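You operate a simulated robot arm through the tools that you are given. There is no shell and no other tool. Be economical: measure what you need, move in short steps, check, and stop when the job is done.

The job below is to be done with a simulated robot arm. You get a single attempt, and the scene is never put back.

TASK
Switch the green table lamp on and off, then box it with the OK tag.
Fine: both go in the small carton. Set down upright: what you pick out, green tag.

The check looks at the end state, three seconds after you hand in, the way a careful person would. Anything else that was tipped, shoved, dropped, spilled or broken makes it a failure.

THE ROBOT
A 7-joint arm with a two-finger parallel gripper, fixed in place. Base frame: the origin is at the foot of the arm, x ahead of it, y to its left, z up; the work surface is at about z = 85. Readings come in cm, rad, newtons and seconds.
With the tool pointing down near the work surface it reaches from about 24 to 68 cm from the base axis. Its first joint turns from -1.152 to 1.152 rad. Payload 2.4 kg.
The TCP is the grasp point between the finger pads, 3 cm short of the fingertips. In the tool frame z runs along the fingers and y along their closing line. Largest opening 9.4 cm; finger width 2.8, thickness 1; the body of the gripper, 5 by 9.6 cm, starts 5.5 cm behind the TCP.
Orientation is that of the tool frame in the base frame, as a unit quaternion [w, x, y, z]. With the fingers straight down and closing along the base's y, the tool's x points along the base's -x, its y along +y and its z along -z.

THE INTERFACE
- The arm moves only by the tool play_rows. Its argument "deltas" is a list of rows, each an object (a shift or turn left out is 0, a gripper value left out holds the last) with "linear": the shift along the tool's x, y, z in units of 20 mm (1.0 is 20 mm), a list of three; "dr": the turn, a rotation vector about the tool's x, y, z in units of 8 degrees (1.0 is 8 degrees), a list of three; "claw": the opening, from 0 (shut) to 1 (fully open). In form: [{"linear": [tx, ty, tz], "dr": [rx, ry, rz], "claw": claw}, ...]. A call has 1 to 20 rows; each row shifts and turns the commanded pose from where the row before left it, along the tool's axes as they then stand. A call with a number of a shift or a turn outside -1 to 1 is refused whole. Rows are played at 5 a second. More than 5 cm and 0.15 rad between two rows, or a gripper value outside its range, and nothing of the call is played. A pose out of reach is approached as far as the arm can. The call stops where the force on the tool passes 40 N (or 10 N more than at its start, if that is more) or the arm is blocked; 0.2 s more then pass. The fingers move at their own pace (about 15.3 cm/s each) and stop on an object; they squeeze with about 36 N. The grip force told is the motor's: it shows also when the fingers shut on nothing. Time passes only in rows, and 0.2 s behind the last, so rows that do not move let the fingers close. The reply holds the time, the measured pose of the TCP, the force on the tool along the base axes, the opening and the grip force, in the units named above and with some noise, with the torque about the TCP (base axes, N m) and any sound that the robot's microphone picked up.
- Cameras (640 x 400 px; columns grow to the right, rows downward): "scene" is fixed at [3.64, 47.42, 146.82]; the picture's right is [-0.75, -0.66, 0.00], its down [-0.29, 0.32, -0.90] and it looks along [0.59, -0.68, -0.43] (base axes); focal length 316 px, centre (320, 200). "wrist" rides on the gripper at [7.6, 1.4, -10.2] in the tool frame; the picture's right is [-0.18, 0.98, 0.00], its down [-0.75, -0.14, -0.64] and it looks along [-0.63, -0.12, 0.77] (tool axes); focal length 243 px, centre (320, 200). There is no depth. A picture from a camera that has moved, and an enlarged one, comes with that camera's place and axes in the base frame and with its lens. The place of the scene camera against the robot may be out by one fixed shift of up to 1.8 cm in any direction.
- capture(camera): a new picture of that camera. The clock stands still meanwhile.
- close_up(camera, box): a new picture of the part [left, top, right, bottom] of that camera's present view, enlarged. The clock stands still meanwhile.
- hand_in(): hands the job in; it is judged then, once.

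Go step by step. Nothing tells you positions but the pictures and the camera data: compare them with the known pose of the tool, close in by small moves and look again before you grip or let go. The budget is 120 turns and 64 pictures, counting those below and the enlarged ones. Unless the task says otherwise, let go and move clear before handing in, and close with one line.

The tools are called after "Emit:" as a command line: name --argument value ..., lists and objects as JSON in quotes. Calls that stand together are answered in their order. play_rows: Moves the arm, as the interface text tells. Its arguments: {"type":"object","properties":{"deltas":{"type":"array"}},"required":["deltas"]} The other tools are called the same way: capture (camera) takes a picture; close_up (camera, box) takes an enlarged picture of a part of a camera's view; hand_in () hands the job in.

At the start:

```text
time: 0.0
eef_pos: [42.28, 11.7, 128.66]
orientation: [0.0, 0.0, 1.0, 0.0]
contact_force: [-0.3, 0.6, 0.5]
torque: [0.02, -0.03, 0.03]
grip_width: 9.38
grip_force: 0.0
```

scene: 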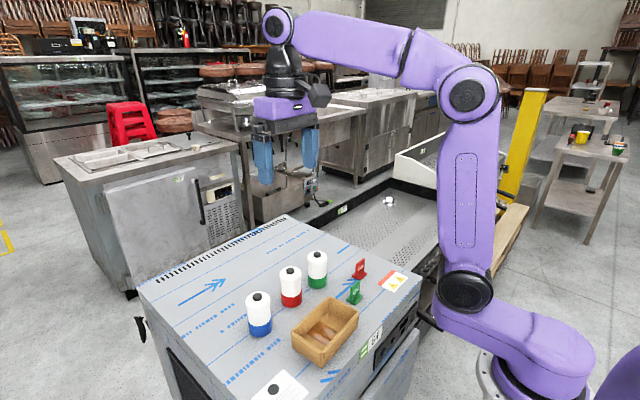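
wrist: 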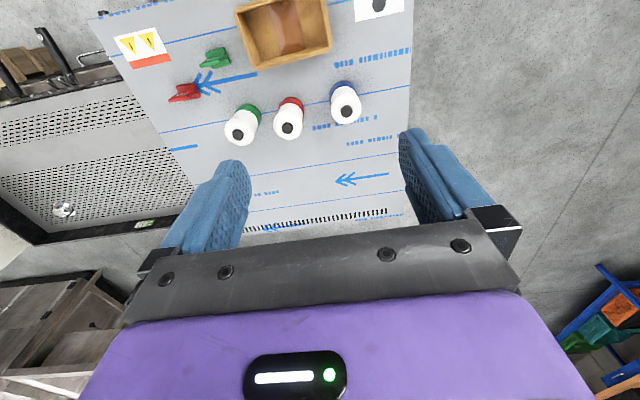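

I see three lamps (blue, red, green bases), a red tag, a green tag and one wooden carton. I'll take enlarged views to see the details.

Emit:
close_up --camera "scene" --box '[220, 230, 420, 380]'

Emit:
close_up --camera "wrist" --box '[90, 0, 410, 200]'

```text
2.67 times, centred on (320, 305) of scene
camera zoom: at [3.64, 47.42, 146.82], right [-0.75, -0.66, 0.0], down [-0.29, 0.32, -0.9], along [0.59, -0.68, -0.43], focal length 841 px, centre (320, -80)
```

zoom: 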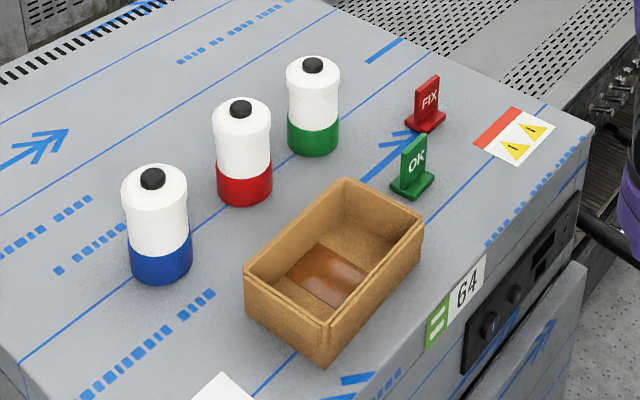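

```text
2.00 times, centred on (250, 100) of wrist
camera zoom: at [34.56, 13.27, 139.0], right [0.18, 0.98, 0.0], down [0.75, -0.14, 0.64], along [0.63, -0.12, -0.77], focal length 485 px, centre (460, 400)
```

zoom: 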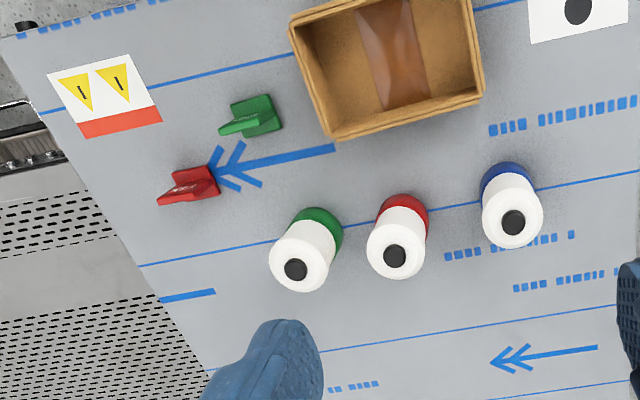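

The lamps stand about 9 cm apart at x≈51, with green near (51.5, -5.7), about 10.5 cm tall and with a black button on top. The carton spans roughly x 33–42, y 0–14. I'll go above the green lamp and look again.

Emit:
play_rows --deltas '[{"linear": [-0.46, -0.87, 0.93]}, {"linear": [-0.46, -0.87, 0.93]}, {"linear": [-0.46, -0.87, 0.93]}, {"linear": [-0.46, -0.87, 0.93]}, {"linear": [-0.46, -0.87, 0.93]}, {"linear": [-0.46, -0.87, 0.93]}, {"linear": [-0.46, -0.87, 0.93]}, {"linear": [-0.46, -0.87, 0.93]}, {"linear": [-0.46, -0.87, 0.93]}, {"linear": [-0.46, -0.87, 0.93]}, {}]'

Emit:
capture --camera "wrist"

Emit:
capture --camera "scene"

```text
time: 2.4
eef_pos: [51.45, -5.72, 110.23]
orientation: [0.002, 0.0, 1.0, 0.0]
contact_force: [0.2, 0.6, 0.8]
torque: [0.0, -0.01, 0.03]
grip_width: 9.41
grip_force: 0.0
```

```text
59 pictures are left
camera wrist: at [43.77, -4.15, 120.38], right [0.18, 0.98, 0.0], down [0.75, -0.14, 0.64], along [0.63, -0.12, -0.77], focal length 243 px, centre (320, 200)
```

wrist: 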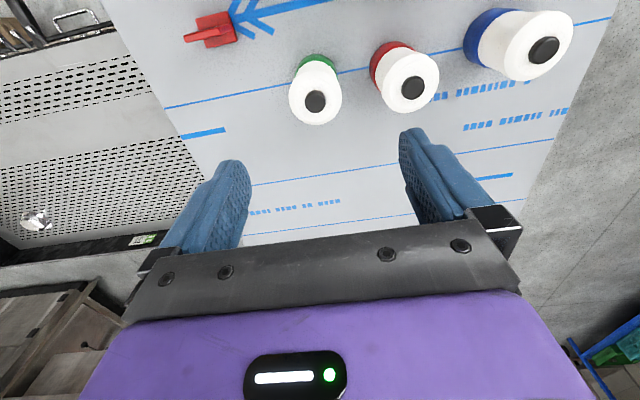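

```text
58 pictures are left
```

scene: 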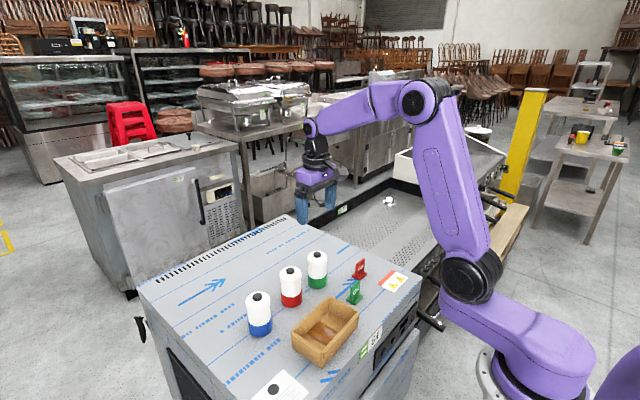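

The two views triangulate the green button to about (51.65, -6.1) with its top near z = 95. I'll shut the fingers, come to just above it and look.

Emit:
play_rows --deltas '[{"linear": [-0.1, -0.19, 0], "claw": 0}, {"linear": [0, 0, 0.9]}, {"linear": [0, 0, 0.9]}, {"linear": [0, 0, 0.9]}, {"linear": [0, 0, 0.9]}, {"linear": [0, 0, 0.9]}, {}]'

Emit:
capture --camera "wrist"

Emit:
close_up --camera "scene" --box '[240, 180, 400, 300]'

```text
time: 4.0
eef_pos: [51.69, -6.2, 101.22]
orientation: [0.0, 0.0, 1.0, 0.0]
contact_force: [0.2, -0.6, 0.1]
torque: [-0.02, 0.01, 0.01]
grip_width: 0.01
grip_force: 32.7
```

```text
57 pictures are left
camera wrist: at [43.99, -4.56, 111.36], right [0.18, 0.98, 0.0], down [0.75, -0.14, 0.64], along [0.63, -0.12, -0.77], focal length 243 px, centre (320, 200)
```

wrist: 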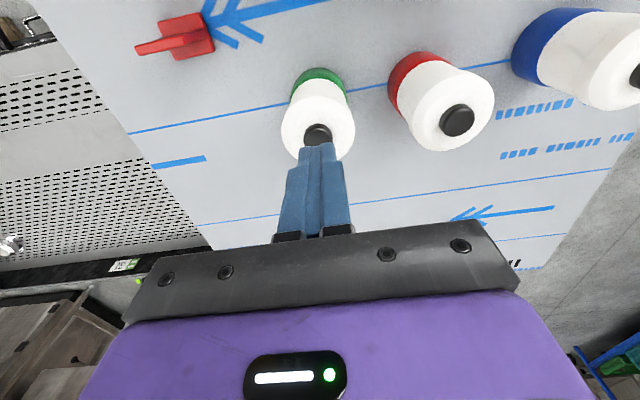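

```text
3.33 times, centred on (320, 240) of scene
camera zoom: at [3.64, 47.42, 146.82], right [-0.75, -0.66, 0.0], down [-0.29, 0.32, -0.9], along [0.59, -0.68, -0.43], focal length 1052 px, centre (320, 67)
```

zoom: 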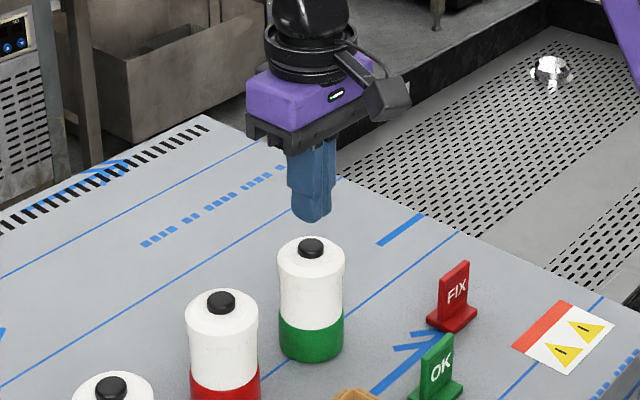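

The shut fingertips are centred above the button, about 3 cm up. I'll come down nearly to it, then in 1 mm steps.

Emit:
play_rows --deltas '[{"linear": [0.08, 0.03, 0.65]}, {"linear": [0, 0, 0.5]}, {}, {"linear": [0, 0, 0.05]}, {"linear": [0, 0, 0.05]}, {"linear": [0, 0, 0.05]}, {"linear": [0, 0, 0.05]}]'

```text
time: 5.6
eef_pos: [51.49, -6.02, 98.5]
orientation: [0.0, 0.0, 1.0, 0.0]
contact_force: [0.0, -0.4, 0.2]
torque: [0.02, -0.01, -0.02]
grip_width: 0.01
grip_force: 33.1
```

Emit:
play_rows --deltas '[{"linear": [0, 0, 0.05]}, {"linear": [0, 0, 0.05]}, {"linear": [0, 0, 0.05]}, {"linear": [0, 0, 0.05]}]'

Emit:
close_up --camera "scene" --box '[280, 210, 360, 290]'

```text
time: 6.6
eef_pos: [51.7, -6.01, 98.06]
orientation: [0.0, -0.001, 1.0, 0.0]
contact_force: [0.3, -0.4, 1.4]
torque: [-0.02, -0.02, -0.02]
grip_width: 0.02
grip_force: 32.8
```

```text
5.00 times, centred on (320, 250) of scene
camera zoom: at [3.63, 47.42, 146.82], right [-0.75, -0.66, 0.0], down [-0.29, 0.32, -0.9], along [0.59, -0.68, -0.43], focal length 1578 px, centre (320, -50)
```

zoom: 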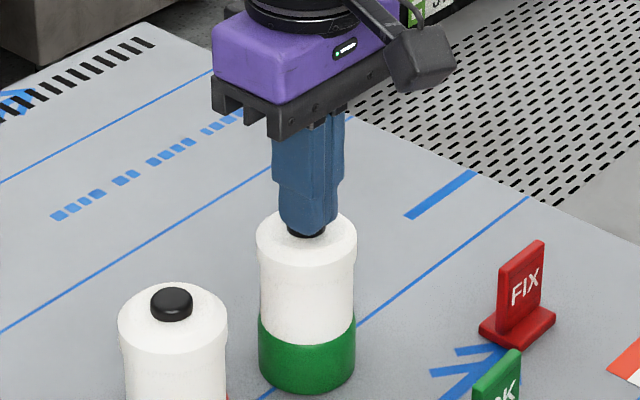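

The tips are right at the button, with a first light contact force. I'll press on in small steps.

Emit:
play_rows --deltas '[{"linear": [0, 0, 0.05]}, {"linear": [0, 0, 0.05]}]'

```text
time: 7.2
eef_pos: [51.52, -6.08, 97.87]
orientation: [0.001, 0.0, 1.0, 0.0]
contact_force: [-0.8, -0.2, 1.9]
torque: [-0.01, -0.02, -0.01]
grip_width: 0.0
grip_force: 33.4
heard: click
```

I heard a click. I'll lift a bit and look at whether the lamp is lit.

Emit:
play_rows --deltas '[{"linear": [0, 0, -0.3]}, {"linear": [0, 0, -0.3]}, {}]'

Emit:
close_up --camera "scene" --box '[280, 210, 360, 290]'

```text
time: 8.0
eef_pos: [51.52, -6.05, 99.17]
orientation: [0.0, 0.0, 1.0, 0.0]
contact_force: [-0.2, 0.4, 0.4]
torque: [-0.01, 0.01, -0.01]
grip_width: 0.0
grip_force: 32.7
```

```text
5.00 times, centred on (320, 250) of scene
camera zoom: at [3.63, 47.42, 146.82], right [-0.75, -0.66, 0.0], down [-0.29, 0.32, -0.9], along [0.59, -0.68, -0.43], focal length 1578 px, centre (320, -50)
```

zoom: 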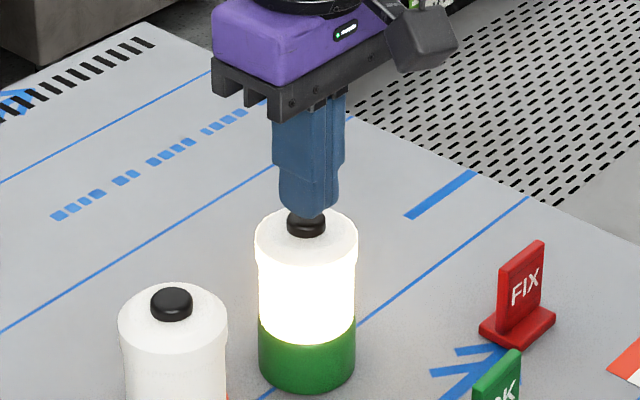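

The lamp is lit, so it works. Next I press again to switch it off.

Emit:
play_rows --deltas '[{"linear": [0, 0, 0.3]}, {"linear": [0, 0, 0.15]}, {"linear": [0, 0, 0.1]}, {"linear": [0, 0, 0.1]}, {}]'

```text
time: 9.2
eef_pos: [51.43, -6.05, 97.83]
orientation: [0.001, 0.0, 1.0, 0.0]
contact_force: [-1.3, 0.1, 6.6]
torque: [0.03, -0.04, 0.01]
grip_width: 0.01
grip_force: 33.0
heard: click
```

Emit:
play_rows --deltas '[{"linear": [0, 0, -0.3]}, {"linear": [0, 0, -0.5]}, {"linear": [0, 0, -1]}, {"linear": [0, 0, -1]}, {"linear": [0, 0, -1]}, {"linear": [0, 0, -1]}, {}]'

Emit:
close_up --camera "scene" --box '[240, 210, 400, 330]'

```text
time: 10.8
eef_pos: [51.37, -6.01, 107.42]
orientation: [0.0, 0.0, 1.0, -0.001]
contact_force: [-0.5, -0.3, 0.6]
torque: [-0.01, -0.02, 0.0]
grip_width: 0.01
grip_force: 32.5
```

```text
3.33 times, centred on (320, 270) of scene
camera zoom: at [3.63, 47.42, 146.82], right [-0.75, -0.66, 0.0], down [-0.29, 0.32, -0.9], along [0.59, -0.68, -0.43], focal length 1052 px, centre (320, -33)
```

zoom: 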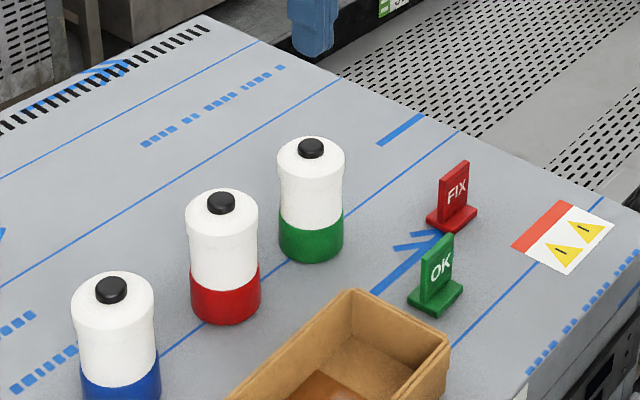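

The lamp is off again. Next is the OK tag, near (40.6, -7.6). I'll move above it with the fingers open and look.

Emit:
play_rows --deltas '[{"linear": [0.9, -0.13, 0], "claw": 1}, {"linear": [0.9, -0.13, 0]}, {"linear": [0.9, -0.13, 0]}, {"linear": [0.9, -0.13, 0]}, {"linear": [0.9, -0.13, 0]}, {"linear": [0.9, -0.13, 0]}, {}]'

Emit:
capture --camera "wrist"

Emit:
close_up --camera "scene" --box '[320, 250, 400, 310]'

```text
time: 12.4
eef_pos: [40.54, -7.58, 107.4]
orientation: [0.0, 0.0, 1.0, -0.001]
contact_force: [-0.1, 0.4, 0.1]
torque: [0.02, -0.01, 0.01]
grip_width: 9.39
grip_force: 0.1
```

```text
52 pictures are left
camera wrist: at [33.0, -6.05, 117.6], right [0.18, 0.98, 0.0], down [0.75, -0.14, 0.64], along [0.63, -0.12, -0.77], focal length 243 px, centre (320, 200)
```

wrist: 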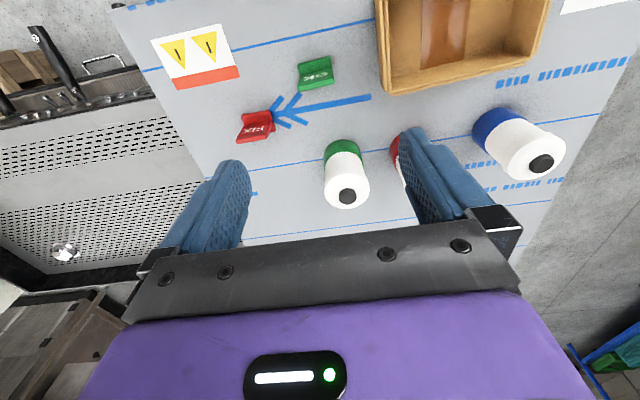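

```text
6.67 times, centred on (360, 280) of scene
camera zoom: at [3.63, 47.42, 146.82], right [-0.75, -0.66, 0.0], down [-0.29, 0.32, -0.9], along [0.59, -0.68, -0.43], focal length 2103 px, centre (53, -333)
```

zoom: 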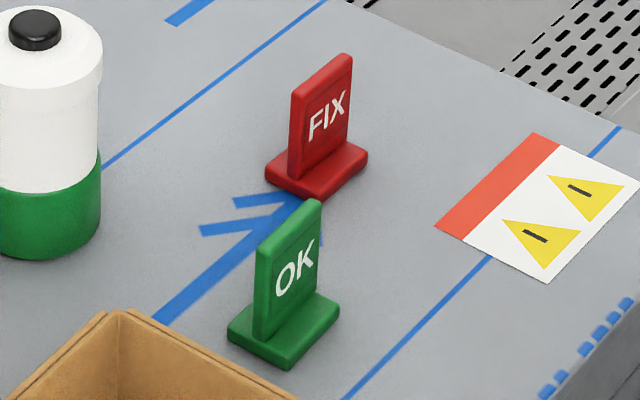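

Emit:
close_up --camera "wrist" --box '[230, 30, 390, 150]'

```text
3.33 times, centred on (310, 90) of wrist
camera zoom: at [33.0, -6.05, 117.6], right [0.18, 0.98, 0.0], down [0.75, -0.14, 0.64], along [0.63, -0.12, -0.77], focal length 809 px, centre (353, 567)
```

zoom: 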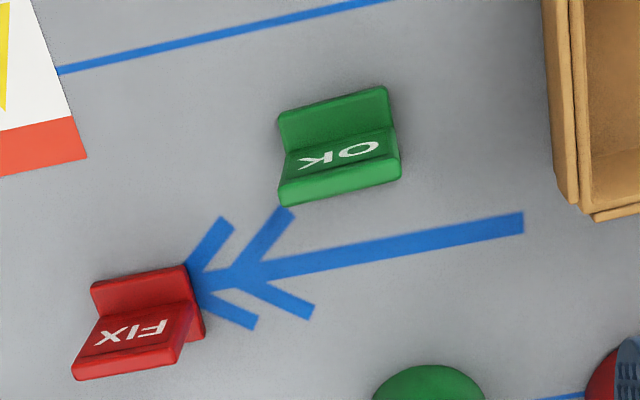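

The OK tag's plate is about 4 cm wide along y, centred near (39.8, -7.85) with its top near z = 90.5. I'll turn the gripper 90° to close along x, lower partway and look.

Emit:
play_rows --deltas '[{"linear": [0.4, -0.13, 0], "claw": 0.55}, {"dr": [0, 0, -1]}, {"dr": [0, 0, -1]}, {"dr": [0, 0, -1]}, {"dr": [0, 0, -1]}, {"dr": [0, 0, -1]}, {"dr": [0, 0, -1]}, {"dr": [0, 0, -1]}, {"dr": [0, 0, -1]}, {"dr": [0, 0, -1]}, {"dr": [0, 0, -1]}, {"dr": [0, 0, -1]}, {"dr": [0, 0, -0.25]}, {"linear": [0, 0, 1]}, {"linear": [0, 0, 1]}, {"linear": [0, 0, 1]}, {}]'

Emit:
capture --camera "wrist"

Emit:
close_up --camera "scene" --box '[280, 220, 440, 340]'

```text
time: 16.0
eef_pos: [39.86, -7.75, 101.36]
orientation: [-0.001, 0.708, -0.707, 0.0]
contact_force: [-0.3, -0.1, -0.5]
torque: [0.01, 0.0, -0.01]
grip_width: 5.16
grip_force: 0.1
```

```text
49 pictures are left
camera wrist: at [38.37, -15.29, 111.6], right [-0.98, 0.18, 0.0], down [0.14, 0.75, 0.64], along [0.12, 0.63, -0.77], focal length 243 px, centre (320, 200)
```

wrist: 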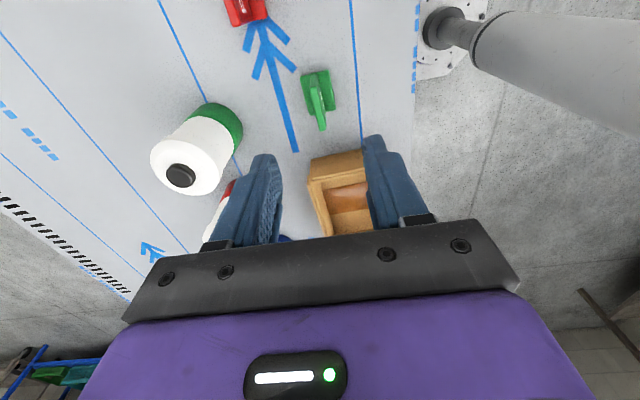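

```text
3.33 times, centred on (360, 280) of scene
camera zoom: at [3.64, 47.42, 146.82], right [-0.75, -0.66, 0.0], down [-0.29, 0.32, -0.9], along [0.59, -0.68, -0.43], focal length 1052 px, centre (187, -67)
```

zoom: 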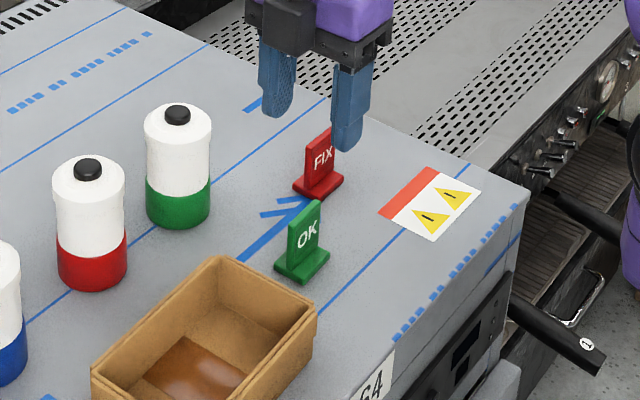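

Emit:
close_up --camera "wrist" --box '[270, 50, 370, 150]'

```text
4.00 times, centred on (320, 100) of wrist
camera zoom: at [38.37, -15.29, 111.6], right [-0.98, 0.18, 0.0], down [0.14, 0.75, 0.64], along [0.12, 0.63, -0.77], focal length 970 px, centre (320, 600)
```

zoom: 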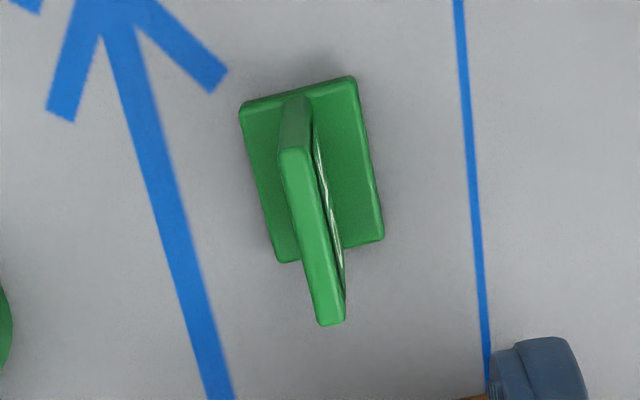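

The view confirms the plate centre at (39.95, -7.9), between the fingers. I'll descend to z≈90.5 and close.

Emit:
play_rows --deltas '[{"linear": [0.07, -0.05, 0.9]}, {"linear": [0, 0, 0.9]}, {"linear": [0, 0, 0.9]}, {"linear": [0, 0, 0.9]}, {"linear": [0, 0, 0.9]}, {"linear": [0, 0, 0.9]}, {}]'

Emit:
close_up --camera "scene" --box '[300, 230, 420, 320]'

Emit:
capture --camera "wrist"

```text
time: 17.6
eef_pos: [39.97, -7.9, 90.62]
orientation: [0.0, 0.707, -0.707, 0.0]
contact_force: [-0.2, -0.3, -0.1]
torque: [0.0, -0.01, -0.02]
grip_width: 5.16
grip_force: 0.1
```

```text
4.44 times, centred on (360, 275) of scene
camera zoom: at [3.64, 47.42, 146.82], right [-0.75, -0.66, 0.0], down [-0.29, 0.32, -0.9], along [0.59, -0.68, -0.43], focal length 1402 px, centre (142, -133)
```

zoom: 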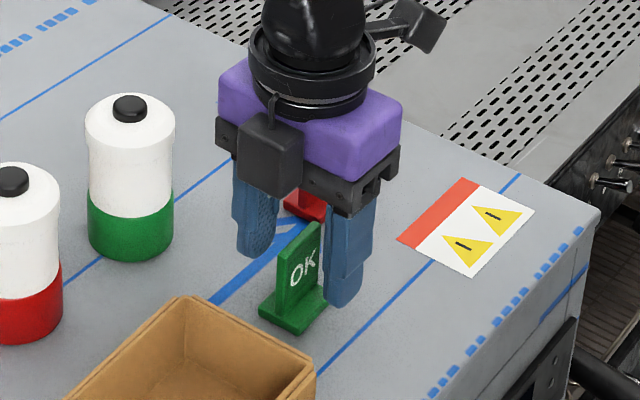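

```text
45 pictures are left
camera wrist: at [38.51, -15.46, 100.79], right [-0.98, 0.18, 0.0], down [0.14, 0.75, 0.64], along [0.12, 0.63, -0.77], focal length 243 px, centre (320, 200)
```

wrist: 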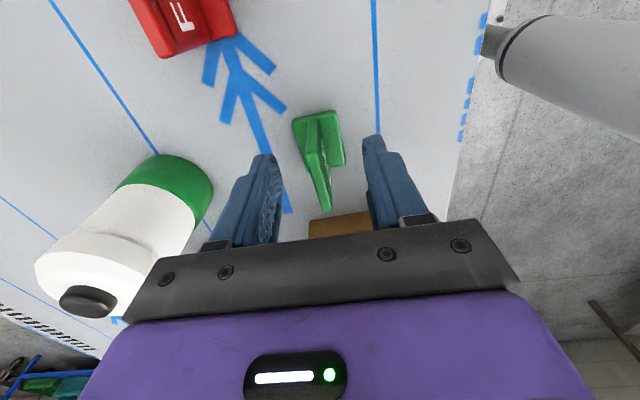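

The plate stands between the fingers with clearance on both sides. I'll close and lift 8 cm.

Emit:
play_rows --deltas '[{"claw": 0}, {}, {}, {}, {"linear": [0, 0, -0.3]}, {"linear": [0, 0, -0.9]}, {"linear": [0, 0, -0.9]}, {"linear": [0, 0, -0.9]}, {"linear": [0, 0, -1]}, {}]'

Emit:
capture --camera "wrist"

Emit:
close_up --camera "scene" --box '[260, 220, 420, 380]'

```text
time: 19.8
eef_pos: [40.13, -8.02, 98.67]
orientation: [0.0, -0.707, 0.707, 0.0]
contact_force: [1.0, 0.0, -1.0]
torque: [0.03, -0.02, 0.01]
grip_width: 0.03
grip_force: 32.6
```

```text
44 pictures are left
camera wrist: at [38.52, -15.44, 108.88], right [-0.98, 0.18, 0.0], down [0.14, 0.75, 0.64], along [0.12, 0.63, -0.77], focal length 243 px, centre (320, 200)
```

wrist: 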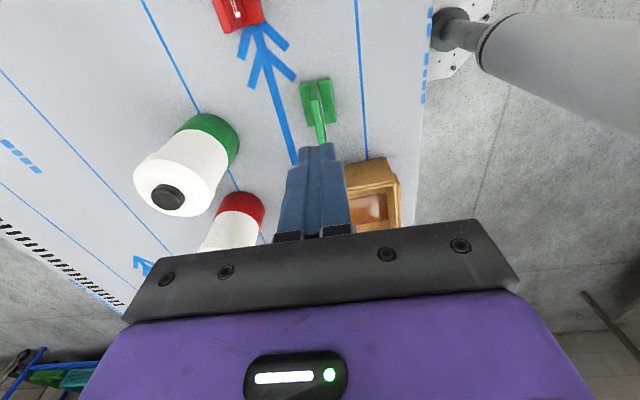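

```text
2.50 times, centred on (340, 300) of scene
camera zoom: at [3.63, 47.42, 146.82], right [-0.75, -0.66, 0.0], down [-0.29, 0.32, -0.9], along [0.59, -0.68, -0.43], focal length 789 px, centre (270, -50)
```

zoom: 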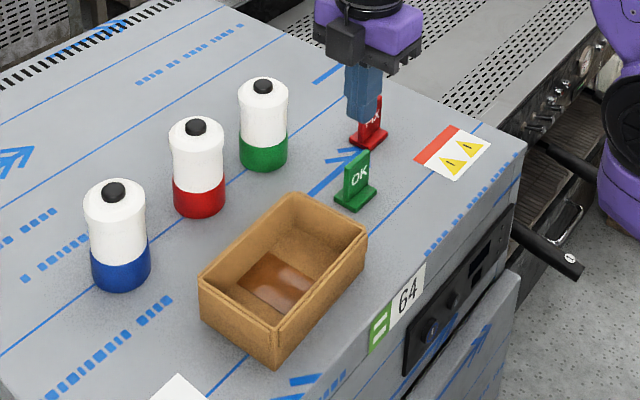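

The fingers shut on nothing; the tag still stands but may have moved slightly. I'll compare it with the earlier views.

Emit:
close_up --camera "scene" --box '[320, 250, 400, 310]'

Emit:
close_up --camera "wrist" --box '[270, 50, 370, 150]'

```text
6.67 times, centred on (360, 280) of scene
camera zoom: at [3.63, 47.42, 146.82], right [-0.75, -0.66, 0.0], down [-0.29, 0.32, -0.9], along [0.59, -0.68, -0.43], focal length 2103 px, centre (53, -333)
```

zoom: 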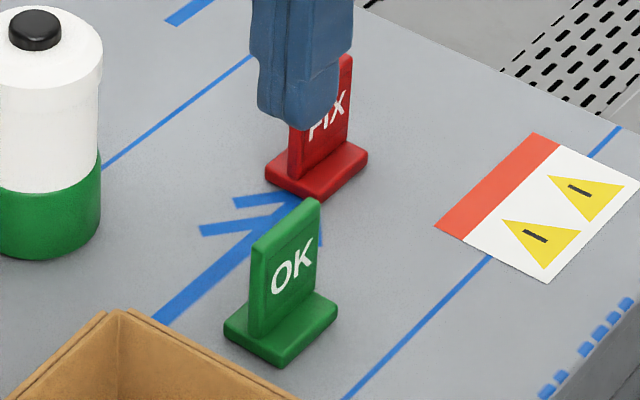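

```text
4.00 times, centred on (320, 100) of wrist
camera zoom: at [38.52, -15.44, 108.88], right [-0.98, 0.18, 0.0], down [0.14, 0.75, 0.64], along [0.12, 0.63, -0.77], focal length 970 px, centre (320, 600)
```

zoom: 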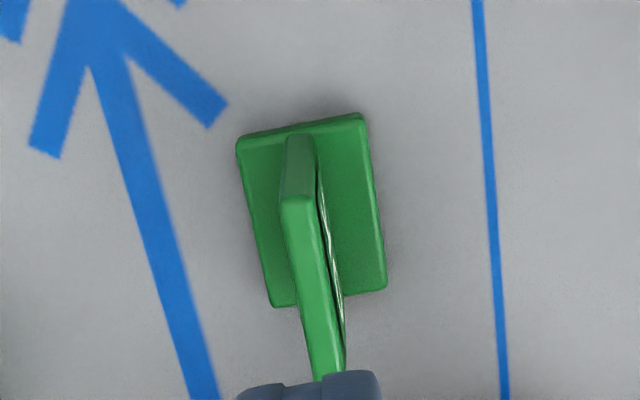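

The tag moved only about 1–2 mm, so it probably slipped out of a shallow grip. I'll regrip about 1 cm lower and check the opening before lifting.

Emit:
play_rows --deltas '[{"claw": 0.5}, {"linear": [-0.07, 0, 0.9]}, {"linear": [0, 0, 0.9]}, {"linear": [0, 0, 0.9]}, {"linear": [0, 0, 0.9]}, {"linear": [0, 0, 0.8]}, {}, {}]'

Emit:
close_up --camera "wrist" --box '[220, 80, 420, 230]'

Emit:
close_up --camera "scene" --box '[320, 250, 400, 310]'

```text
time: 21.6
eef_pos: [40.02, -7.82, 89.77]
orientation: [0.0, 0.707, -0.707, -0.001]
contact_force: [-0.4, 0.2, 0.1]
torque: [-0.02, -0.01, -0.02]
grip_width: 4.71
grip_force: 0.1
```

```text
2.67 times, centred on (320, 155) of wrist
camera zoom: at [38.57, -15.32, 100.04], right [-0.98, 0.18, 0.0], down [0.14, 0.75, 0.64], along [0.12, 0.63, -0.77], focal length 647 px, centre (320, 320)
```

zoom: 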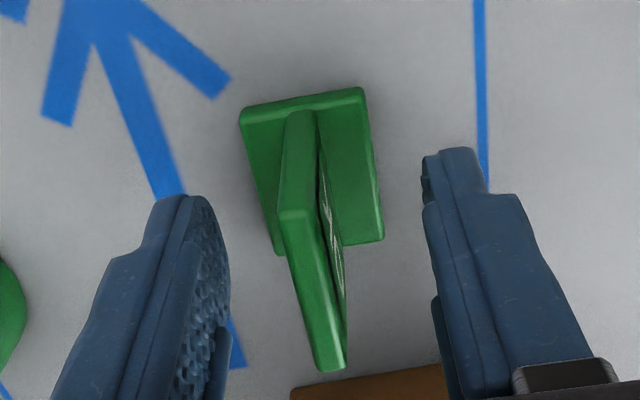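

```text
6.67 times, centred on (360, 280) of scene
camera zoom: at [3.64, 47.42, 146.82], right [-0.75, -0.66, 0.0], down [-0.29, 0.32, -0.9], along [0.59, -0.68, -0.43], focal length 2103 px, centre (53, -333)
```

zoom: 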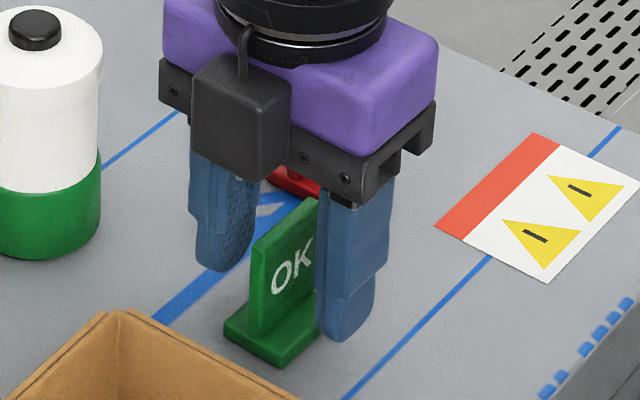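

The fingers now straddle the plate deeper. I'll close without lifting and read the opening.

Emit:
play_rows --deltas '[{"linear": [0, 0, 0.1]}, {"claw": 0}, {}, {}, {}]'

Emit:
close_up --camera "wrist" --box '[220, 80, 420, 230]'

```text
time: 22.8
eef_pos: [39.98, -7.83, 89.58]
orientation: [0.0, 0.707, -0.707, 0.0]
contact_force: [-0.1, -0.5, -0.5]
torque: [-0.01, 0.01, -0.02]
grip_width: 1.06
grip_force: 35.8
```

```text
2.67 times, centred on (320, 155) of wrist
camera zoom: at [38.55, -15.32, 99.83], right [-0.98, 0.18, 0.0], down [0.14, 0.75, 0.64], along [0.12, 0.63, -0.77], focal length 647 px, centre (320, 320)
```

zoom: 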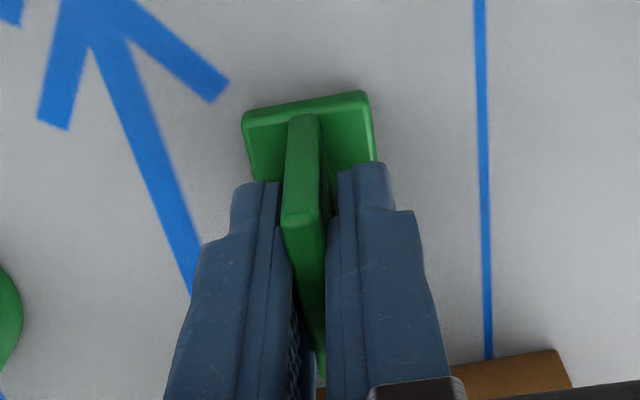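

The tag is gripped at 1.06 cm. I'll lift gently.

Emit:
play_rows --deltas '[{"linear": [0, 0, -0.1]}, {"linear": [0, 0, -0.2]}, {"linear": [0, 0, -0.3]}, {"linear": [0, 0, -0.4]}, {"linear": [0, 0, -0.5]}, {"linear": [0, 0, -0.5]}, {"linear": [0, 0, -0.5]}, {"linear": [0, 0, -0.5]}, {"linear": [0, 0, -0.5]}, {"linear": [0, 0, -0.5]}, {"linear": [0, 0, -0.5]}, {}]'

Emit:
capture --camera "wrist"

Emit:
close_up --camera "scene" --box '[280, 220, 440, 340]'

```text
time: 25.4
eef_pos: [39.91, -7.83, 98.76]
orientation: [0.0, 0.707, -0.707, 0.0]
contact_force: [0.2, -0.3, -1.0]
torque: [-0.04, 0.05, 0.02]
grip_width: 1.04
grip_force: 35.7
```

```text
37 pictures are left
camera wrist: at [38.48, -15.32, 108.82], right [-0.98, 0.18, 0.0], down [0.14, 0.75, 0.64], along [0.12, 0.63, -0.77], focal length 243 px, centre (320, 200)
```

wrist: 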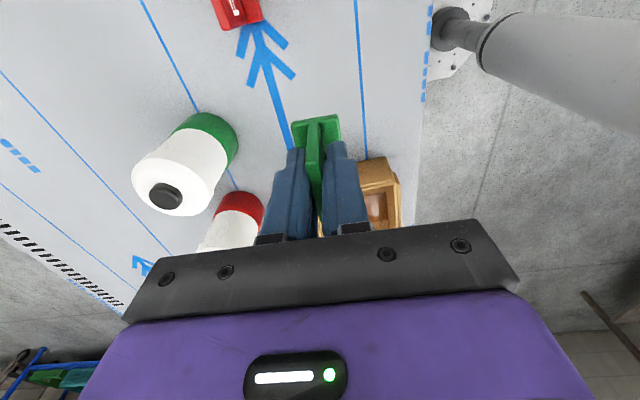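

```text
3.33 times, centred on (360, 280) of scene
camera zoom: at [3.64, 47.42, 146.82], right [-0.75, -0.66, 0.0], down [-0.29, 0.32, -0.9], along [0.59, -0.68, -0.43], focal length 1052 px, centre (187, -67)
```

zoom: 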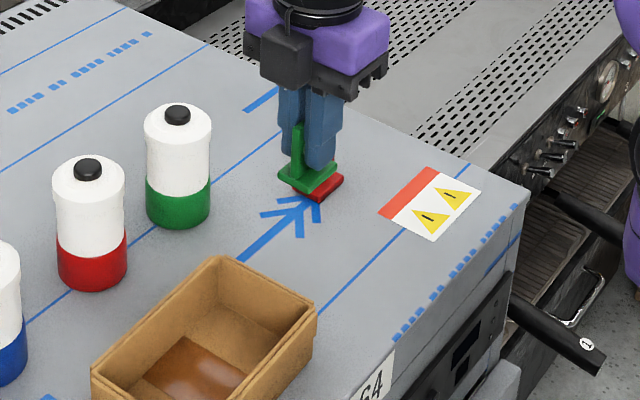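

The tag is held upright, with its bottom near z≈94. I'll move over the near-right end of the carton, around (37.7, 3.0), and look.

Emit:
play_rows --deltas '[{"linear": [0, 0, -0.7]}, {"linear": [-0.9, 0.18, 0]}, {"linear": [-0.9, 0.18, 0]}, {"linear": [-0.9, 0.18, 0]}, {"linear": [-0.9, 0.18, 0]}, {"linear": [-0.9, 0.18, 0]}, {"linear": [-0.9, 0.18, 0]}, {}]'

Emit:
capture --camera "wrist"

Emit:
close_up --camera "scene" --box '[240, 250, 400, 370]'

```text
time: 27.2
eef_pos: [37.75, 2.86, 99.99]
orientation: [0.0, 0.707, -0.707, 0.0]
contact_force: [-0.1, 0.3, -0.1]
torque: [-0.02, 0.02, -0.04]
grip_width: 1.04
grip_force: 35.5
```

```text
35 pictures are left
camera wrist: at [36.34, -4.46, 110.18], right [-0.98, 0.18, 0.0], down [0.14, 0.75, 0.64], along [0.12, 0.63, -0.77], focal length 243 px, centre (320, 200)
```

wrist: 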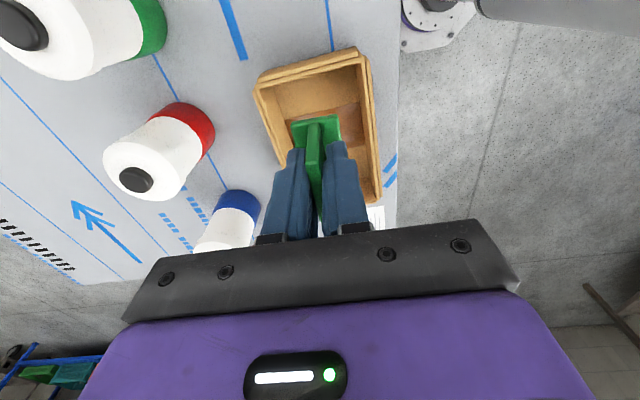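

```text
3.33 times, centred on (320, 310) of scene
camera zoom: at [3.63, 47.42, 146.82], right [-0.75, -0.66, 0.0], down [-0.29, 0.32, -0.9], along [0.59, -0.68, -0.43], focal length 1052 px, centre (320, -167)
```

zoom: 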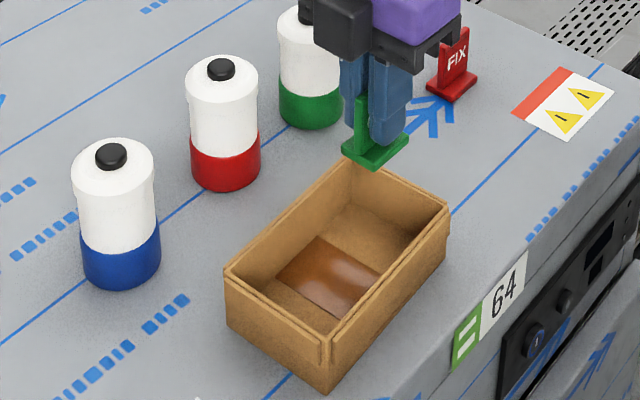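

Emit:
close_up --camera "wrist" --box '[230, 30, 400, 220]'

```text
2.11 times, centred on (315, 125) of wrist
camera zoom: at [36.34, -4.46, 110.18], right [-0.98, 0.18, 0.0], down [0.14, 0.75, 0.64], along [0.12, 0.63, -0.77], focal length 511 px, centre (330, 358)
```

zoom: 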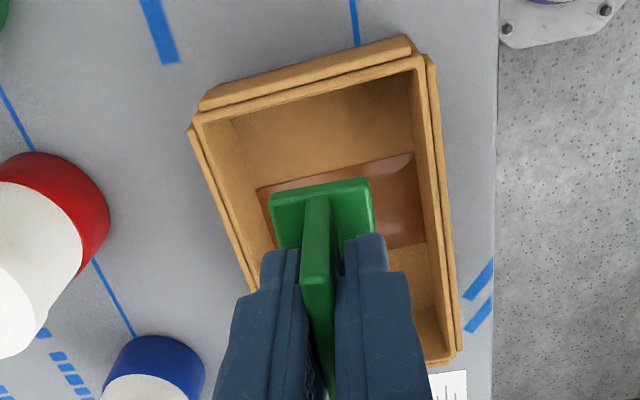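

The carton is about 8.8 × 13.4 cm with its rim near z = 89.65, centred on (37.75, 6.5) and turned about 3°. The tag is lined up in its right-hand third, so I'll lower it slowly.

Emit:
play_rows --deltas '[{"linear": [0.03, -0.1, 0.8]}, {"linear": [0, 0, 0.8]}, {"linear": [0, 0, 0.8]}, {"linear": [0, 0, 0.8]}, {"linear": [0, 0, 0.6]}, {"linear": [0, 0, 0.6]}, {}]'

Emit:
close_up --camera "wrist" --box '[230, 30, 400, 220]'

Emit:
close_up --camera "scene" --box '[240, 250, 400, 370]'

```text
time: 28.8
eef_pos: [37.95, 2.88, 91.16]
orientation: [-0.001, -0.707, 0.707, 0.001]
contact_force: [-0.6, -0.3, -0.6]
torque: [-0.01, 0.0, -0.02]
grip_width: 1.06
grip_force: 35.3
```

```text
2.11 times, centred on (315, 125) of wrist
camera zoom: at [36.57, -4.6, 101.39], right [-0.98, 0.18, 0.0], down [0.14, 0.75, 0.64], along [0.12, 0.63, -0.77], focal length 511 px, centre (330, 358)
```

zoom: 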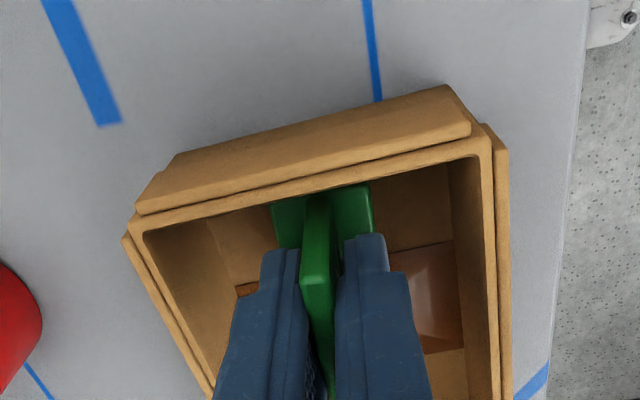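

```text
3.33 times, centred on (320, 310) of scene
camera zoom: at [3.64, 47.42, 146.82], right [-0.75, -0.66, 0.0], down [-0.29, 0.32, -0.9], along [0.59, -0.68, -0.43], focal length 1052 px, centre (320, -167)
```

zoom: 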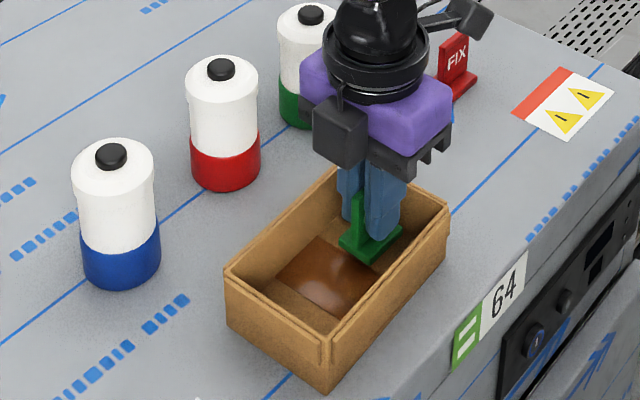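

The tag is inside with clearance all round. I'll lower it in 1 mm steps until it touches the floor.

Emit:
play_rows --deltas '[{"linear": [0, 0, 0.1]}, {"linear": [0, 0, 0.1]}, {"linear": [0, 0, 0.05]}, {}]'

```text
time: 29.8
eef_pos: [38.02, 2.84, 90.8]
orientation: [0.0, 0.707, -0.707, 0.0]
contact_force: [0.9, 0.9, -0.4]
torque: [-0.02, 0.0, -0.01]
grip_width: 1.05
grip_force: 36.1
```

Emit:
play_rows --deltas '[{"linear": [0, 0, 0.05]}, {"linear": [0, 0, 0.05]}, {"linear": [0, 0, 0.05]}, {}]'

```text
time: 30.8
eef_pos: [38.06, 2.9, 90.43]
orientation: [0.0, -0.706, 0.708, 0.0]
contact_force: [0.1, 0.2, -0.3]
torque: [0.02, 0.01, 0.0]
grip_width: 1.06
grip_force: 36.1
```

Emit:
play_rows --deltas '[{"linear": [0, 0, 0.05]}, {"linear": [0, 0, 0.05]}, {}]'

```text
time: 31.6
eef_pos: [37.96, 2.92, 90.2]
orientation: [0.0, -0.707, 0.707, -0.001]
contact_force: [-0.7, 0.9, -0.4]
torque: [-0.02, 0.01, 0.01]
grip_width: 1.05
grip_force: 36.2
```

Emit:
play_rows --deltas '[{"linear": [0, 0, 0.05]}, {"linear": [0, 0, 0.05]}, {}]'

```text
time: 32.4
eef_pos: [38.1, 2.82, 90.0]
orientation: [0.001, -0.707, 0.707, -0.002]
contact_force: [-1.7, -0.4, 34.4]
torque: [0.03, 0.02, 0.02]
grip_width: 1.03
grip_force: 36.4
```

It touched the floor firmly. I'll ease off a hair, open the fingers a little and rise.

Emit:
play_rows --deltas '[{"linear": [0, 0, -0.04]}, {"claw": 0.28}, {}, {}, {"linear": [0, 0, -0.3]}, {"linear": [0, 0, -0.6]}, {"linear": [0, 0, -0.9]}, {"linear": [0, 0, -0.9]}, {"linear": [0, 0, -0.9]}, {"linear": [0, 0, -0.9]}, {"linear": [0, 0, -0.9]}, {}]'

Emit:
capture --camera "wrist"

Emit:
close_up --camera "scene" --box '[240, 230, 400, 350]'

```text
time: 35.0
eef_pos: [37.92, 3.05, 100.96]
orientation: [0.0, -0.707, 0.707, 0.0]
contact_force: [-0.3, -0.3, 0.2]
torque: [0.0, 0.0, -0.05]
grip_width: 2.64
grip_force: 0.0
```

```text
30 pictures are left
camera wrist: at [36.48, -4.54, 111.11], right [-0.98, 0.18, 0.0], down [0.14, 0.75, 0.64], along [0.12, 0.63, -0.77], focal length 243 px, centre (320, 200)
```

wrist: 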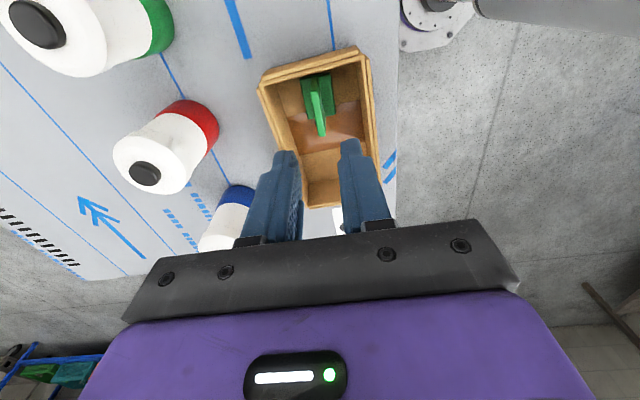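

```text
3.33 times, centred on (320, 290) of scene
camera zoom: at [3.63, 47.42, 146.82], right [-0.75, -0.66, 0.0], down [-0.29, 0.32, -0.9], along [0.59, -0.68, -0.43], focal length 1052 px, centre (320, -100)
```

zoom: 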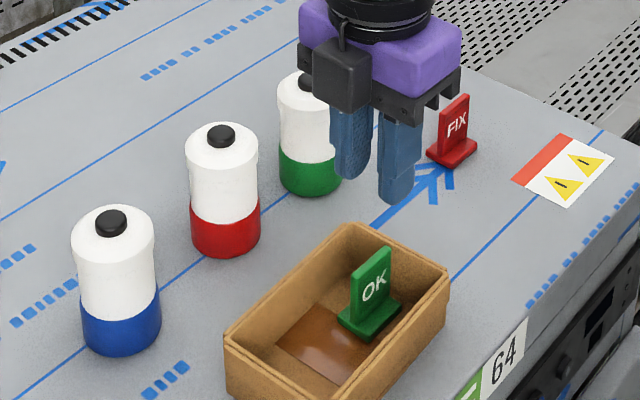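

The OK tag stands upright in the carton. Next is the green lamp at about (51.6, -6.1): I'll rise, open fully and move over it.

Emit:
play_rows --deltas '[{"linear": [0, 0, -0.9], "claw": 1}, {"linear": [0, 0, -0.9]}, {"linear": [0, 0, -0.9]}, {"linear": [0.572, -0.856, 0]}, {"linear": [0.572, -0.856, 0]}, {"linear": [0.572, -0.856, 0]}, {"linear": [0.572, -0.856, 0]}, {"linear": [0.572, -0.856, 0]}, {"linear": [0.572, -0.856, 0]}, {"linear": [0.572, -0.856, 0]}, {"linear": [0.572, -0.856, 0]}, {}]'

Emit:
capture --camera "wrist"

```text
time: 37.6
eef_pos: [51.79, -6.22, 106.31]
orientation: [0.0, -0.707, 0.707, 0.0]
contact_force: [0.8, 0.3, 0.6]
torque: [0.01, -0.02, 0.01]
grip_width: 9.4
grip_force: 0.1
```

```text
28 pictures are left
camera wrist: at [50.22, -13.72, 116.54], right [-0.98, 0.18, 0.0], down [0.14, 0.75, 0.64], along [0.12, 0.63, -0.77], focal length 243 px, centre (320, 200)
```

wrist: 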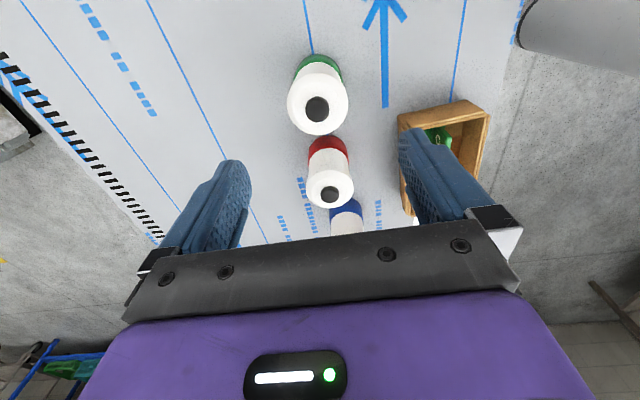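

The lamp sits centred between the fingers. I'll descend to z≈93.3, tips about 90, and check.

Emit:
play_rows --deltas '[{"linear": [0, 0, 0.9]}, {"linear": [0, 0, 0.9]}, {"linear": [0, 0, 0.9]}, {"linear": [0, 0, 0.9]}, {"linear": [0, 0, 0.9]}, {"linear": [0, 0, 0.9]}, {"linear": [0, 0, 0.6]}, {"linear": [0, 0, 0.5]}, {}]'

Emit:
capture --camera "wrist"

Emit:
close_up --camera "scene" --box '[260, 210, 380, 300]'

```text
time: 39.6
eef_pos: [51.82, -6.04, 93.3]
orientation: [0.0, -0.707, 0.708, 0.0]
contact_force: [-0.3, -0.7, 0.2]
torque: [0.01, -0.01, 0.02]
grip_width: 9.41
grip_force: 0.1
```

```text
27 pictures are left
camera wrist: at [50.26, -13.65, 103.47], right [-0.98, 0.18, 0.0], down [0.14, 0.75, 0.64], along [0.12, 0.63, -0.77], focal length 243 px, centre (320, 200)
```

wrist: 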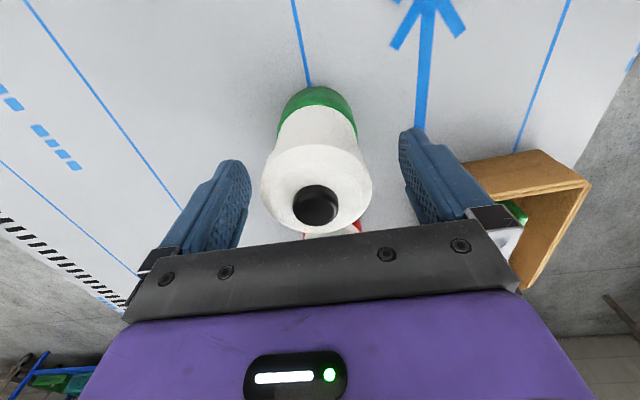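

```text
4.44 times, centred on (320, 255) of scene
camera zoom: at [3.64, 47.42, 146.82], right [-0.75, -0.66, 0.0], down [-0.29, 0.32, -0.9], along [0.59, -0.68, -0.43], focal length 1402 px, centre (320, -44)
```

zoom: 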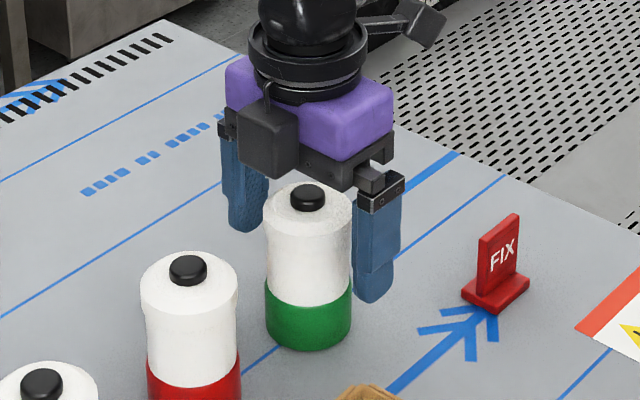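

The fingers straddle the lamp evenly. I'll nudge 2 mm in y, close and read the grip.

Emit:
play_rows --deltas '[{"linear": [0.1, -0.03, 0]}, {"claw": 0}, {}, {}, {}]'

```text
time: 40.8
eef_pos: [51.7, -6.38, 93.37]
orientation: [-0.001, 0.707, -0.707, 0.0]
contact_force: [0.6, 0.1, 2.9]
torque: [0.07, 0.08, -0.04]
grip_width: 5.58
grip_force: 36.0
```

Emit:
play_rows --deltas '[{"linear": [0, 0, -0.1]}, {"linear": [0, 0, -0.2]}, {"linear": [0, 0, -0.4]}, {"linear": [0, 0, -0.5]}, {"linear": [0, 0, -0.6]}, {"linear": [0, 0, -0.6]}, {"linear": [0, 0, -0.6]}, {"linear": [0, 0, -0.6]}, {"linear": [0, 0, -0.6]}, {}]'

Emit:
capture --camera "wrist"

Emit:
close_up --camera "scene" --box '[240, 190, 400, 310]'

```text
time: 43.0
eef_pos: [51.73, -6.38, 101.66]
orientation: [0.0, -0.707, 0.707, 0.0]
contact_force: [-0.2, -1.0, -3.7]
torque: [0.02, 0.01, 0.0]
grip_width: 5.56
grip_force: 36.1
```

```text
25 pictures are left
camera wrist: at [50.27, -13.87, 111.91], right [-0.98, 0.18, 0.0], down [0.14, 0.75, 0.64], along [0.12, 0.63, -0.77], focal length 243 px, centre (320, 200)
```

wrist: 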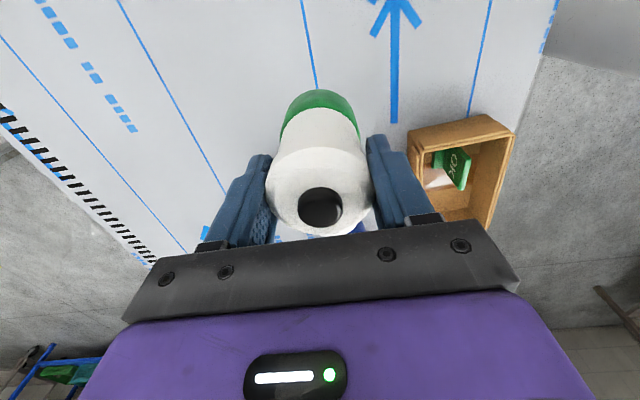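

```text
3.33 times, centred on (320, 250) of scene
camera zoom: at [3.64, 47.42, 146.82], right [-0.75, -0.66, 0.0], down [-0.29, 0.32, -0.9], along [0.59, -0.68, -0.43], focal length 1052 px, centre (320, 33)
```

zoom: 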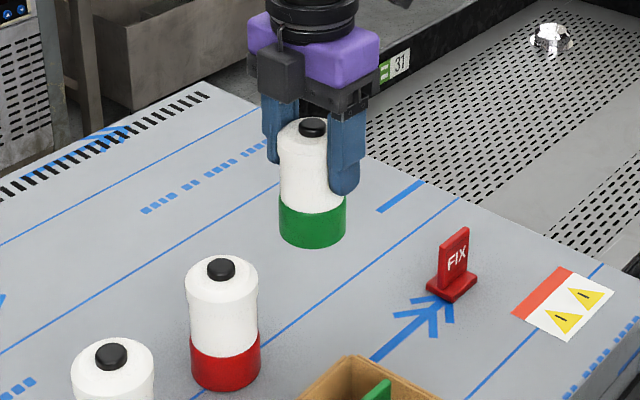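

The lamp is held at 5.56 cm, upright. I'll rise so it clears everything, go back in x first, then across to the carton's left part near (37.6, 9.0).

Emit:
play_rows --deltas '[{"linear": [0, 0, -0.7]}, {"linear": [0, 0, -0.7]}, {"linear": [0, 0, -0.6]}, {"linear": [0, 0.7, 0]}, {"linear": [0, 0.7, 0]}, {"linear": [0, 0.7, 0]}, {"linear": [0, 0.7, 0]}, {"linear": [0, 0.7, 0]}, {"linear": [0, 0.7, 0]}, {"linear": [0, 0.7, 0]}, {"linear": [0, 0.7, 0]}, {"linear": [0, 0.7, 0]}, {"linear": [0, 0.75, 0]}, {}]'

Emit:
play_rows --deltas '[{"linear": [-0.7, 0, 0]}, {"linear": [-0.7, 0, 0]}, {"linear": [-0.7, 0, 0]}, {"linear": [-0.7, 0, 0]}, {"linear": [-0.7, 0, 0]}, {"linear": [-0.7, 0, 0]}, {"linear": [-0.7, 0, 0]}, {"linear": [-0.7, 0, 0]}, {"linear": [-0.7, 0, 0]}, {"linear": [-0.7, 0, 0]}, {"linear": [-0.65, 0, 0]}, {}]'

Emit:
capture --camera "wrist"

Emit:
close_up --camera "scene" --box '[220, 230, 420, 380]'

```text
time: 46.0
eef_pos: [37.65, -6.5, 105.71]
orientation: [-0.001, 0.707, -0.707, 0.0]
contact_force: [0.3, 0.0, -4.1]
torque: [0.01, 0.01, -0.01]
grip_width: 5.56
grip_force: 36.6
```

```text
time: 48.6
eef_pos: [37.65, 8.96, 105.76]
orientation: [0.0, 0.707, -0.707, 0.0]
contact_force: [0.0, -0.3, -2.9]
torque: [-0.02, 0.02, 0.0]
grip_width: 5.56
grip_force: 35.8
```

```text
23 pictures are left
camera wrist: at [36.16, 1.45, 115.91], right [-0.98, 0.18, 0.0], down [0.14, 0.75, 0.64], along [0.12, 0.63, -0.77], focal length 243 px, centre (320, 200)
```

wrist: 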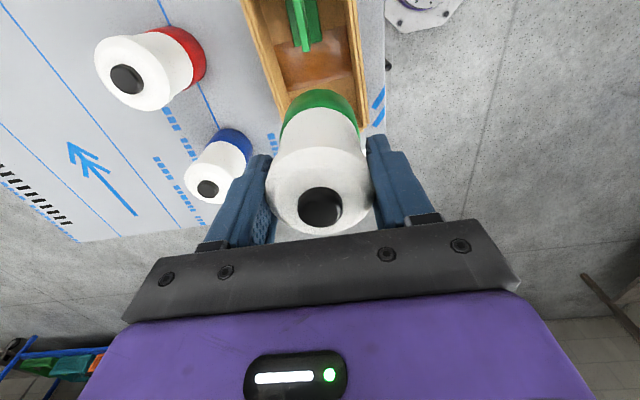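

```text
2.67 times, centred on (320, 305) of scene
camera zoom: at [3.64, 47.42, 146.82], right [-0.75, -0.66, 0.0], down [-0.29, 0.32, -0.9], along [0.59, -0.68, -0.43], focal length 841 px, centre (320, -80)
```

zoom: 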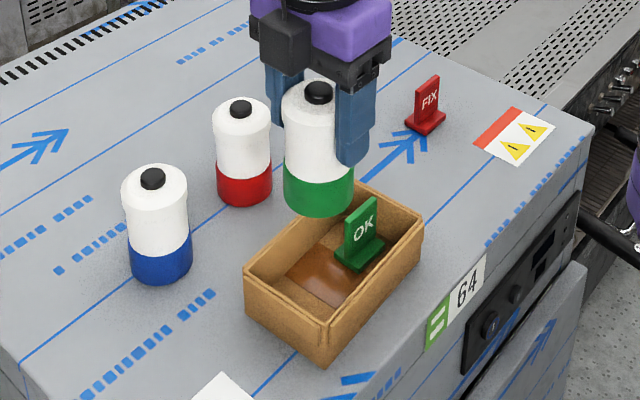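

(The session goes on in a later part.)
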